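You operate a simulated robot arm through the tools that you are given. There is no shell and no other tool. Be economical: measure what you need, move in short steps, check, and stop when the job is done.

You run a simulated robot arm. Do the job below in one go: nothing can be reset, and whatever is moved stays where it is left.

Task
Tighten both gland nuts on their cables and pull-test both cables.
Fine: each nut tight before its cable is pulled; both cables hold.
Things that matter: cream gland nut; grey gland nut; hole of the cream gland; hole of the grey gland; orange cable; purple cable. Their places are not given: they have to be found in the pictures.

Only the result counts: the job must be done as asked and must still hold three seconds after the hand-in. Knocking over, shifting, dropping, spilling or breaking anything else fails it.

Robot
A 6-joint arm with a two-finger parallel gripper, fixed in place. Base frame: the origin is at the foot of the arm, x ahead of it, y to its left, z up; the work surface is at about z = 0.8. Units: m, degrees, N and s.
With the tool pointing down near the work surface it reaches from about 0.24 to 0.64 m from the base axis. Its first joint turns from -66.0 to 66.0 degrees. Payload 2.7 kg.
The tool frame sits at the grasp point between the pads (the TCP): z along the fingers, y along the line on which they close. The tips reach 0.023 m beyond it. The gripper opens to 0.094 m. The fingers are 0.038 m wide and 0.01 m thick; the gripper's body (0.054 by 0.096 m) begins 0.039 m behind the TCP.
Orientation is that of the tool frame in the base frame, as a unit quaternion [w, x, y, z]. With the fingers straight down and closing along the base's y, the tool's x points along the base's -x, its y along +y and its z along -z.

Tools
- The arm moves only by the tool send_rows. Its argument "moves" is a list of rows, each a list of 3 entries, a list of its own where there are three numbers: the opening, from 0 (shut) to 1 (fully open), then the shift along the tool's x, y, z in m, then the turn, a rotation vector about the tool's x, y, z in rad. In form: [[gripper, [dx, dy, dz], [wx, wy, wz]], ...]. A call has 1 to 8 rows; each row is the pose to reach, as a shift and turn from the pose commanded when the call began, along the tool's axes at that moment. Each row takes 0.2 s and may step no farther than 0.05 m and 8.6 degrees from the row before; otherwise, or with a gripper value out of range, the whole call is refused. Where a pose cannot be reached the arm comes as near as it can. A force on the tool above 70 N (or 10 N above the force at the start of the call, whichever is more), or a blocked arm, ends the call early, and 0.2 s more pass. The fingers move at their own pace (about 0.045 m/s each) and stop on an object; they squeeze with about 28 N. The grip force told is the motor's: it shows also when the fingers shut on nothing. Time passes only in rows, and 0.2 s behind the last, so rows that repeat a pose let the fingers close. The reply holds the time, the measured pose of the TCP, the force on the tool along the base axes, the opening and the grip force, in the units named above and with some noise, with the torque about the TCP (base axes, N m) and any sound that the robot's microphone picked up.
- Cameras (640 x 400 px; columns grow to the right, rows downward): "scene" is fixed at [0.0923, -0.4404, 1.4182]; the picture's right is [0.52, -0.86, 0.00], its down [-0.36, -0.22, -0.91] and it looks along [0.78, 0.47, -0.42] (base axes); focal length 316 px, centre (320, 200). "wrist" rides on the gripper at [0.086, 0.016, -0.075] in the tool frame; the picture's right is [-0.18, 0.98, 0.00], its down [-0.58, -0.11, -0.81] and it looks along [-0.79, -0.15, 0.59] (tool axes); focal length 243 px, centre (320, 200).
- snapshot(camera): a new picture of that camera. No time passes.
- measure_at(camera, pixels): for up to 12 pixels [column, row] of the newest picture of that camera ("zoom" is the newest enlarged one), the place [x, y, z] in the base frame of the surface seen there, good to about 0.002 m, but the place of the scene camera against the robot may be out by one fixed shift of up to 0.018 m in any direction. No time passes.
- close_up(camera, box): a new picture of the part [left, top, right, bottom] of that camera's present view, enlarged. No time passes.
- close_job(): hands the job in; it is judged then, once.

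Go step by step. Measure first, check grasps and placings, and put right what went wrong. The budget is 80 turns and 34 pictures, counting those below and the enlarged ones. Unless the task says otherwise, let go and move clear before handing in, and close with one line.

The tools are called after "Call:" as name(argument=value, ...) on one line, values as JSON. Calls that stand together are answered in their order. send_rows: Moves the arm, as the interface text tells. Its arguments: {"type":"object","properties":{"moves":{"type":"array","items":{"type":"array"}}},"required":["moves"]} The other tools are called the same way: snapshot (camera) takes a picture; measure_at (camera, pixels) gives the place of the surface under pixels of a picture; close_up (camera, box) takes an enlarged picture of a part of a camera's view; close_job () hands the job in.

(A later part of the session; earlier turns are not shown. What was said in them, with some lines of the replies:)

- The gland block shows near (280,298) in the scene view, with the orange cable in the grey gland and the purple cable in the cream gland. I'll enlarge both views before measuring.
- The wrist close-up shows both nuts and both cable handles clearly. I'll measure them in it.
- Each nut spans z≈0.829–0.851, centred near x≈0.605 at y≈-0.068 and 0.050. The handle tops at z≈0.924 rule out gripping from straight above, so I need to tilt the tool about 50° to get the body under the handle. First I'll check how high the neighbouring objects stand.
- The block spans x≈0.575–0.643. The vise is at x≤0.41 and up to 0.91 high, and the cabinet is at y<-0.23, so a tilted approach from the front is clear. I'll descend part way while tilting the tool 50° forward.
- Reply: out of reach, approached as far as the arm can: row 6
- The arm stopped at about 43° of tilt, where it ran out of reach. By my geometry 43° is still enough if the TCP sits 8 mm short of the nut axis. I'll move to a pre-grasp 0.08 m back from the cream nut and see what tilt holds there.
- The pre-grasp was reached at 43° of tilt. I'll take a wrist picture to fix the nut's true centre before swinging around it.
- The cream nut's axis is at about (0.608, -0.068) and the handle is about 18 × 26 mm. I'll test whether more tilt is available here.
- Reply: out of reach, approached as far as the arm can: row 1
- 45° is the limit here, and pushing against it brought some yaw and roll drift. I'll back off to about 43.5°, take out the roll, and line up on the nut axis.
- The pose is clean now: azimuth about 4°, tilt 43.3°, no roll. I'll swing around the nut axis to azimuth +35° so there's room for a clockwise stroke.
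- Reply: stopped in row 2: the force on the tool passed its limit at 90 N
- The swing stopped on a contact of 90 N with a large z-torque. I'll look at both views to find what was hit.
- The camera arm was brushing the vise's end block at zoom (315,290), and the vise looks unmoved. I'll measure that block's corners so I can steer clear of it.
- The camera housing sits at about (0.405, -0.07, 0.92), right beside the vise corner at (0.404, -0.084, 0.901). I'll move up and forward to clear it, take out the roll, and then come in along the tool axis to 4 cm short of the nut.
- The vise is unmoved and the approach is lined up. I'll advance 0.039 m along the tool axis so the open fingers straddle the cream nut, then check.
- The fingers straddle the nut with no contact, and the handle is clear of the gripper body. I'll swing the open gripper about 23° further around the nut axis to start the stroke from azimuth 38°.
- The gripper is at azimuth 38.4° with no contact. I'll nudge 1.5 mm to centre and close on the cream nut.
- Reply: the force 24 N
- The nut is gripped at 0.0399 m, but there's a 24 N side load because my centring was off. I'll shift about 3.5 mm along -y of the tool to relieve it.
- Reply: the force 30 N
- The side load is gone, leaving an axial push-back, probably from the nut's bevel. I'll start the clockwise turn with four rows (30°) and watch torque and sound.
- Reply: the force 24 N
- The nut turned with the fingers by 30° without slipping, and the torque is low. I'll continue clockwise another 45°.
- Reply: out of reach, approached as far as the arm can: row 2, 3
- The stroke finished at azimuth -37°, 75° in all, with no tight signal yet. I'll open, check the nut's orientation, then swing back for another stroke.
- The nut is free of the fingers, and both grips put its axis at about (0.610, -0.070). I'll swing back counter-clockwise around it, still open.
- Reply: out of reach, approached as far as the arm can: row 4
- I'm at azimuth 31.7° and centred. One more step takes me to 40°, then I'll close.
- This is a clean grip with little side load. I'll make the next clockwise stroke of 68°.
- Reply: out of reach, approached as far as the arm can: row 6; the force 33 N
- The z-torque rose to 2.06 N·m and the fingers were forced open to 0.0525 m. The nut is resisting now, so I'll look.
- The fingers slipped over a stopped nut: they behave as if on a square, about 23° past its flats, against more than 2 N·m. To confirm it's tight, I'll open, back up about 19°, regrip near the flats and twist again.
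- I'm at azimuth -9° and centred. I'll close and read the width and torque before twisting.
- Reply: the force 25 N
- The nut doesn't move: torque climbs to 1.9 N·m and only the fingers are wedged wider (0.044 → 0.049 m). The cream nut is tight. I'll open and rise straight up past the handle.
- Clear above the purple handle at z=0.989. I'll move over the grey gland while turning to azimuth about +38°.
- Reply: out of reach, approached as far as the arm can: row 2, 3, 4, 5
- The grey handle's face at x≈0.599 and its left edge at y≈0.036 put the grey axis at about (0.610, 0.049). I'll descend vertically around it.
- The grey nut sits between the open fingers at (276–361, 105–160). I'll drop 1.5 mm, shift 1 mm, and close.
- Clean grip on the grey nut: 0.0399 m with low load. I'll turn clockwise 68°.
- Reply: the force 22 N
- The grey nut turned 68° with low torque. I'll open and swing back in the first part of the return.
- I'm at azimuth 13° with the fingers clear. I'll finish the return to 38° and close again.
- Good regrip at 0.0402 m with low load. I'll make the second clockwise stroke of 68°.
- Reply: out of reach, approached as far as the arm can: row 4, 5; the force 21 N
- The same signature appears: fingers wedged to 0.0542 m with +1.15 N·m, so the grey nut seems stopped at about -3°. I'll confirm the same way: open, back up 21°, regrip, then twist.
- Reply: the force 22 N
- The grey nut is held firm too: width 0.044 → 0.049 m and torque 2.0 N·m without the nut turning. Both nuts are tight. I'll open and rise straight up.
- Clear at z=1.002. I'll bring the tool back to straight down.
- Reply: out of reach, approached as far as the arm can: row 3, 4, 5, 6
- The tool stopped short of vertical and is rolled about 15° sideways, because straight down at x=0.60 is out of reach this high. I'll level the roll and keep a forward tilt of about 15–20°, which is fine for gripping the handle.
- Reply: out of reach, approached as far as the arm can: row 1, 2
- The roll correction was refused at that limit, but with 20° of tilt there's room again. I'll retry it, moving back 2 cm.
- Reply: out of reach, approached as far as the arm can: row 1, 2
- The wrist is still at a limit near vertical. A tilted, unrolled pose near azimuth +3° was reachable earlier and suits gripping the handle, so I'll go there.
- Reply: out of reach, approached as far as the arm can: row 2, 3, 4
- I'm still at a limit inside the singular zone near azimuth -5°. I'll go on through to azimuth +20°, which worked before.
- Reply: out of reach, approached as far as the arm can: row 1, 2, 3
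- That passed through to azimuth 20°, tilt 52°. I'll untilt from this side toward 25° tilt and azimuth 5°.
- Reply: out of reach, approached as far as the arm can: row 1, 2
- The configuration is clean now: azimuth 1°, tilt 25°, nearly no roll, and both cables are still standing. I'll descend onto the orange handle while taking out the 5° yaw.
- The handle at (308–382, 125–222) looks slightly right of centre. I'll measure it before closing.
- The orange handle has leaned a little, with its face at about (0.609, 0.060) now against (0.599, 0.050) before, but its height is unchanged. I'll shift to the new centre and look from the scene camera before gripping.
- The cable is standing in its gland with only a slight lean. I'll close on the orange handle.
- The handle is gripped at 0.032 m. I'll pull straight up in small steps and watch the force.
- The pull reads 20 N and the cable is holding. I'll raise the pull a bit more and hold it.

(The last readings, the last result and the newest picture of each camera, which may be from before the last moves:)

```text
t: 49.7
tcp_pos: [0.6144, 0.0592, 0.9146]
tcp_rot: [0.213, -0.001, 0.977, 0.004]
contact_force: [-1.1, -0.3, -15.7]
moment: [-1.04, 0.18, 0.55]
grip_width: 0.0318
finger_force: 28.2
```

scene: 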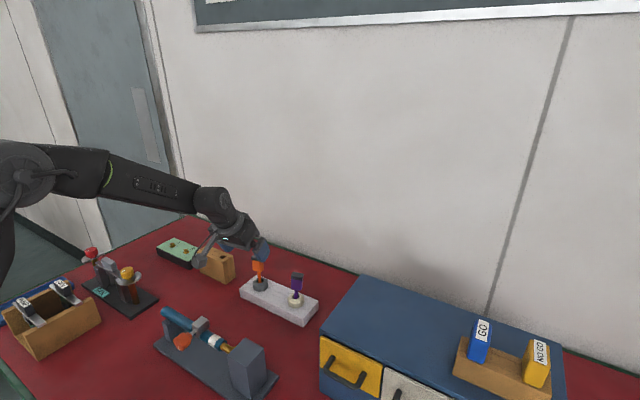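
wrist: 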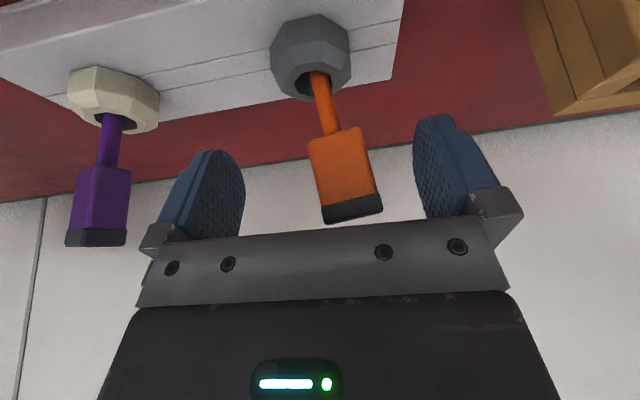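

The TCP rose 5.7 mm while the force dropped to 16 N, so something slipped. I'll check whether it was the pads on the handle or the cable in its gland.

Call:
snapshot(camera="wrist")

Call:
close_up(camera="scene", box=[225, 225, 335, 325])

```text
8 pictures are left
```

wrist: 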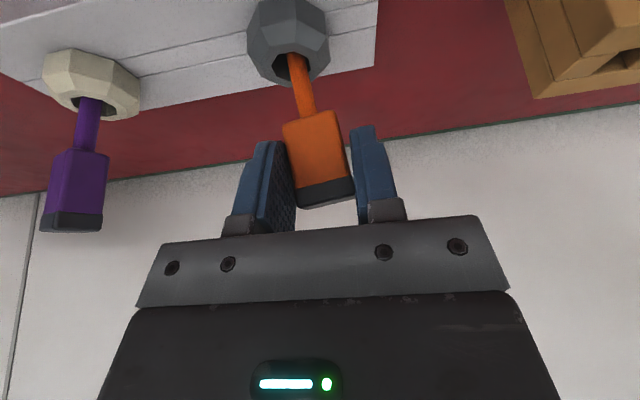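

```text
4.00 times, centred on (280, 275) of scene
```

zoom: 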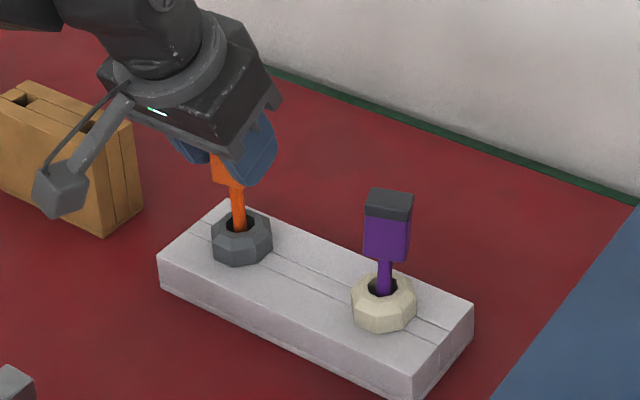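

In the scene the orange handle's bottom is still at about row 186, so the pads slid on the handle rather than the cable slipping. I'll measure to confirm.

Call:
measure_at(camera="wrist", pixels=[[325, 192], [328, 203], [300, 135], [318, 150], [302, 85], [345, 150]])

Call:
measure_at(camera="zoom", pixels=[[228, 178], [238, 205], [236, 188]])

```text
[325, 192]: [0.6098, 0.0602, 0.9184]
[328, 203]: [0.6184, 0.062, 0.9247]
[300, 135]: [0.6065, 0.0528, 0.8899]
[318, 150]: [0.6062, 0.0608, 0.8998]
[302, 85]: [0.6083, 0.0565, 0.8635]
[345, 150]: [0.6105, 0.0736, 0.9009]
```

```text
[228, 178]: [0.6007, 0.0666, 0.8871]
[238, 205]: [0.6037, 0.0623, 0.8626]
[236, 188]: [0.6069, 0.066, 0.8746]
```

The handle top is still at z≈0.925, so the cable held and the pads slid, because they met the leaning handle only along its edges. I'll open, roll the tool about 11° to match the lean, lower a bit, and regrip for a firmer pull.

Call:
send_rows(moves=[[0.8, [0, 0, 0], [0, 0, 0]], [0.8, [0, 0, 0], [0, 0, 0]], [0.8, [0.0025, 0.0005, 0.0055], [0.1, 0, 0]], [0.8, [0.005, 0.001, 0.0109], [0.19, 0, 0]], [0.8, [0.005, 0.001, 0.0109], [0.19, 0, 0]]])

Call:
send_rows(moves=[[0, [0, 0, 0], [0, 0, 0]], [0, [0, 0, 0], [0, 0, 0]], [0, [0, 0, 0], [0, 0, 0]], [0, [0, 0, 0], [0, 0, 0]], [0, [0, 0, 0], [0, 0, 0]]])

```text
t: 50.9
tcp_pos: [0.615, 0.0609, 0.9026]
tcp_rot: [0.213, 0.021, 0.973, -0.089]
contact_force: [-0.3, -0.9, -0.3]
moment: [0.01, 0.03, -0.02]
grip_width: 0.0753
finger_force: 0.1
```

```text
t: 52.1
tcp_pos: [0.6143, 0.0606, 0.9034]
tcp_rot: [0.212, 0.02, 0.973, -0.087]
contact_force: [-0.3, 4.7, -1.7]
moment: [0.99, -0.04, 0.24]
grip_width: 0.0293
finger_force: 28.1
```

The roll torque flipped from -1.0 to +1.0 N·m, so about half that roll is right. I'll rotate back about 5° while gripped.

Call:
send_rows(moves=[[0, [0, 0, 0], [-0.05, 0, 0]], [0, [0, -0.0005, 0], [-0.095, 0, 0]], [0, [0, -0.0005, 0], [-0.095, 0, 0]]])

```text
t: 52.9
tcp_pos: [0.6136, 0.0592, 0.9031]
tcp_rot: [0.213, 0.01, 0.976, -0.043]
contact_force: [0.5, -1.5, 1.7]
moment: [-1.36, 0.41, 0.54]
grip_width: 0.0296
finger_force: 28.1
```

Width is 0.0296 m, closer to the handle's true 26 mm. I'll pull up again in steps and read the force at each stage.

Call:
send_rows(moves=[[0, [-0.0017, -0.0003, -0.0036], [0, 0, 0]], [0, [-0.0033, -0.0006, -0.0072], [0, 0, 0]]])

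Call:
send_rows(moves=[[0, [-0.0008, -0.0002, -0.0018], [0, 0, 0]], [0, [-0.0008, -0.0002, -0.0018], [0, 0, 0]]])

```text
t: 53.5
tcp_pos: [0.6122, 0.0581, 0.9077]
tcp_rot: [0.21, 0.01, 0.977, -0.043]
contact_force: [0.3, -2.3, -20.0]
moment: [-1.13, 0.33, 0.53]
grip_width: 0.0299
finger_force: 27.7
```

```text
t: 54.1
tcp_pos: [0.6139, 0.0599, 0.9105]
tcp_rot: [0.211, 0.01, 0.976, -0.043]
contact_force: [-3.0, 0.3, -18.7]
moment: [-1.07, 0.38, 0.54]
grip_width: 0.0296
finger_force: 27.9
```

The cable has held a sustained pull of about 19–20 N, which is as much as the pads can put on it. I'll relax, open, and back out along the tool axis.

Call:
send_rows(moves=[[0, [0.0015, 0.0003, 0.0034], [0, 0, 0]], [1, [0.0015, 0.0003, 0.0034], [0, 0, 0]], [1, [0.0015, 0.0003, 0.0034], [0, 0, 0]], [1, [0.0015, 0.0003, 0.0034], [0, 0, 0]], [1, [0.001, 0, -0.03], [0, 0, 0]], [1, [0.001, 0, -0.06], [0, 0, 0]], [1, [0.001, 0, -0.095], [-0.1, 0, 0]]])

Call:
snapshot(camera="wrist")

```text
t: 55.7
tcp_pos: [0.5712, 0.0691, 0.9977]
tcp_rot: [0.213, -0.001, 0.977, 0.008]
contact_force: [-0.2, 0.2, -0.2]
moment: [-0.02, 0.03, 0.0]
grip_width: 0.0941
finger_force: 0.0
```

```text
6 pictures are left
```

wrist: 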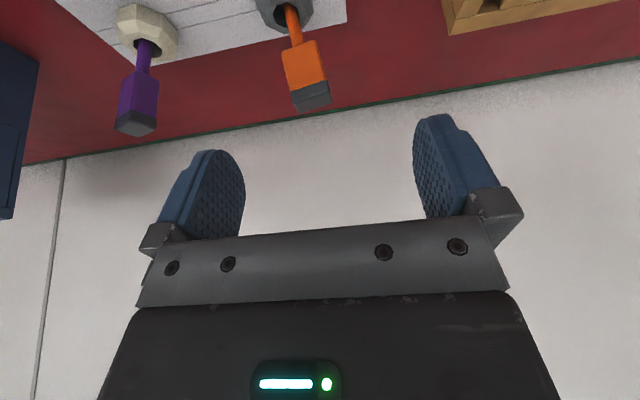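

The orange cable is released and standing. I'll measure the purple handle now.

Call:
measure_at(camera="wrist", pixels=[[124, 100], [135, 100], [147, 100], [154, 100], [137, 122], [120, 120], [155, 122], [145, 60]])

Call:
close_up(camera="wrist", box=[80, 0, 200, 150])

```text
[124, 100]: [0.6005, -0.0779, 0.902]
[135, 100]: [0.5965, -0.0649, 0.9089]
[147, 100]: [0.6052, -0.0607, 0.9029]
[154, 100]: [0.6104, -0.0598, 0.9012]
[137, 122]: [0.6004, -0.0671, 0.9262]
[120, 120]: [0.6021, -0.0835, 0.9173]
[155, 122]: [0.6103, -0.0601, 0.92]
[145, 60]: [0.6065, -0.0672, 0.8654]
```

```text
2.67 times, centred on (140, 75) of wrist
```

zoom: 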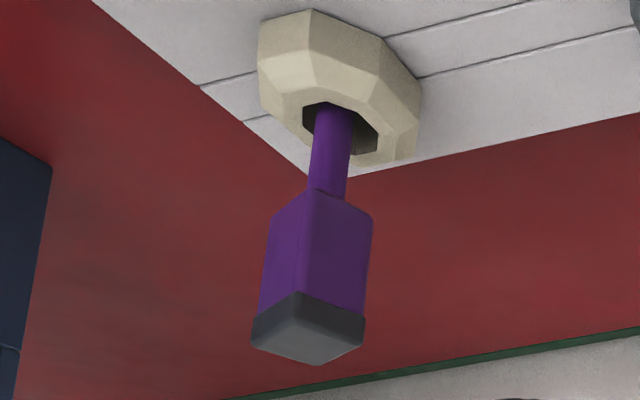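

The purple handle is about 22 mm square, turned roughly 17° with a corner at (0.5965, -0.065), and centred near (0.610, -0.072). I'll move above it and turn to azimuth +17.5° to meet its faces squarely.

Call:
send_rows(moves=[[1, [0.0007, -0.0306, 0.0015], [-0.0254, 0, -0.0554]], [1, [0.0013, -0.0612, 0.003], [-0.0508, 0, -0.1108]], [1, [0.002, -0.0918, 0.0044], [-0.0762, 0, -0.1662]], [1, [0.0026, -0.1224, 0.0058], [-0.1016, 0, -0.2216]], [1, [0.0033, -0.153, 0.0073], [-0.127, 0, -0.277]]])

```text
t: 56.9
tcp_pos: [0.575, -0.0844, 0.99]
tcp_rot: [0.213, -0.15, 0.965, 0.04]
contact_force: [0.0, 0.3, 0.4]
moment: [0.01, -0.04, 0.05]
grip_width: 0.0939
finger_force: 0.1
```

Aligned: azimuth 19°, tilt 25°, no roll. I'll descend 0.093 m along the tool axis onto the purple handle.

Call:
send_rows(moves=[[1, [0.0012, 0, 0.03], [0, 0, 0]], [1, [0.0024, 0, 0.06], [0, 0, 0]], [1, [0.0036, 0.0003, 0.0933], [0, 0, 0]]])

Call:
snapshot(camera="wrist")

```text
t: 57.7
tcp_pos: [0.6069, -0.0723, 0.9032]
tcp_rot: [0.212, -0.149, 0.965, 0.04]
contact_force: [-0.7, -0.3, 0.1]
moment: [0.02, 0.03, -0.03]
grip_width: 0.0939
finger_force: 0.1
```

```text
4 pictures are left
```

wrist: 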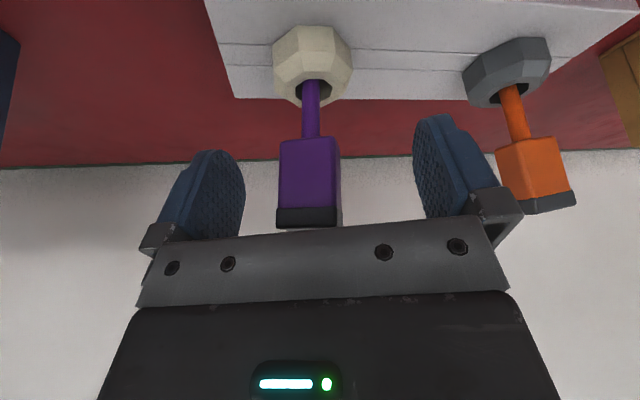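

The purple handle is square between the pads at (278–340, 140–228). I'll close on it.

Call:
send_rows(moves=[[0, [0, 0, 0], [0, 0, 0]], [0, [0, 0, 0], [0, 0, 0]], [0, [0, 0, 0], [0, 0, 0]], [0, [0, 0, 0], [0, 0, 0]], [0, [0, 0, 0], [0, 0, 0]], [0, [0, 0, 0], [0, 0, 0]]])

Call:
send_rows(moves=[[0, [-0.0017, 0, -0.0036], [0, 0, 0]], [0, [-0.0029, 0, -0.0063], [0, 0, 0]], [0, [-0.0029, 0, -0.0063], [0, 0, 0]]])

```text
t: 59.1
tcp_pos: [0.6069, -0.0727, 0.9035]
tcp_rot: [0.212, -0.149, 0.965, 0.039]
contact_force: [4.4, -16.6, 3.5]
moment: [0.66, 0.51, 0.39]
grip_width: 0.0293
finger_force: 28.2
```

```text
t: 59.9
tcp_pos: [0.6055, -0.0736, 0.9076]
tcp_rot: [0.209, -0.148, 0.966, 0.04]
contact_force: [7.1, -19.2, -21.0]
moment: [0.78, 0.53, 0.47]
grip_width: 0.0291
finger_force: 28.0
```

The purple cable is holding 21 N, but there's a 20 N side load. I'll ease it 2.5 mm sideways and raise the pull slightly, then hold.

Call:
send_rows(moves=[[0, [0, -0.0025, 0], [0, 0, 0]], [0, [-0.0008, -0.0025, -0.0018], [0, 0, 0]], [0, [-0.0008, -0.0025, -0.0018], [0, 0, 0]], [0, [-0.0008, -0.0025, -0.0018], [0, 0, 0]]])

```text
t: 60.9
tcp_pos: [0.6076, -0.0749, 0.9084]
tcp_rot: [0.21, -0.149, 0.965, 0.041]
contact_force: [-1.8, -6.5, -19.5]
moment: [0.89, 0.45, 0.53]
grip_width: 0.0295
finger_force: 28.1
```

The purple cable holds a sustained pull of about 20 N. I'll relax, open, and back out clear.

Call:
send_rows(moves=[[0, [0.0017, 0, 0.0036], [0, 0, 0]], [1, [0.0017, 0, 0.0036], [0, 0, 0]], [1, [0.0017, 0, 0.0036], [0, 0, 0]], [1, [0.0017, 0, 0.0036], [0, 0, 0]], [1, [0.001, 0, -0.03], [0, 0, 0]], [1, [0.001, 0, -0.065], [0, 0, 0]], [1, [0.001, 0, -0.105], [0, 0, 0]]])

Call:
snapshot(camera="wrist")

Call:
snapshot(camera="scene")

```text
t: 62.5
tcp_pos: [0.5687, -0.092, 1.0066]
tcp_rot: [0.212, -0.149, 0.965, 0.039]
contact_force: [-0.2, 0.1, -0.5]
moment: [0.03, 0.0, -0.01]
grip_width: 0.094
finger_force: 0.1
```

```text
3 pictures are left
```

wrist: 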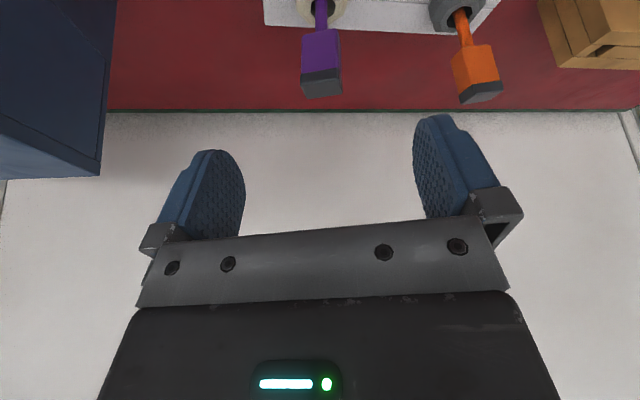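

```text
2 pictures are left
```

scene: 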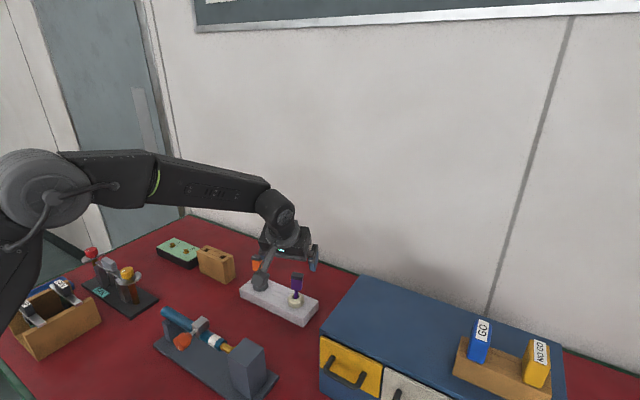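

Both cables still stand in their glands, nothing else has moved, and the gripper is open and clear. I'm handing the job in.

Call:
close_job()

```text
The job is handed in.
```

Both gland nuts were turned clockwise until they stopped moving at about 2 N·m. Each cable was then pulled at about 20 N, the most the pads could apply before slipping, and both held; the orange cable now leans slightly, and the camera arm brushed the vise once without visibly moving it.
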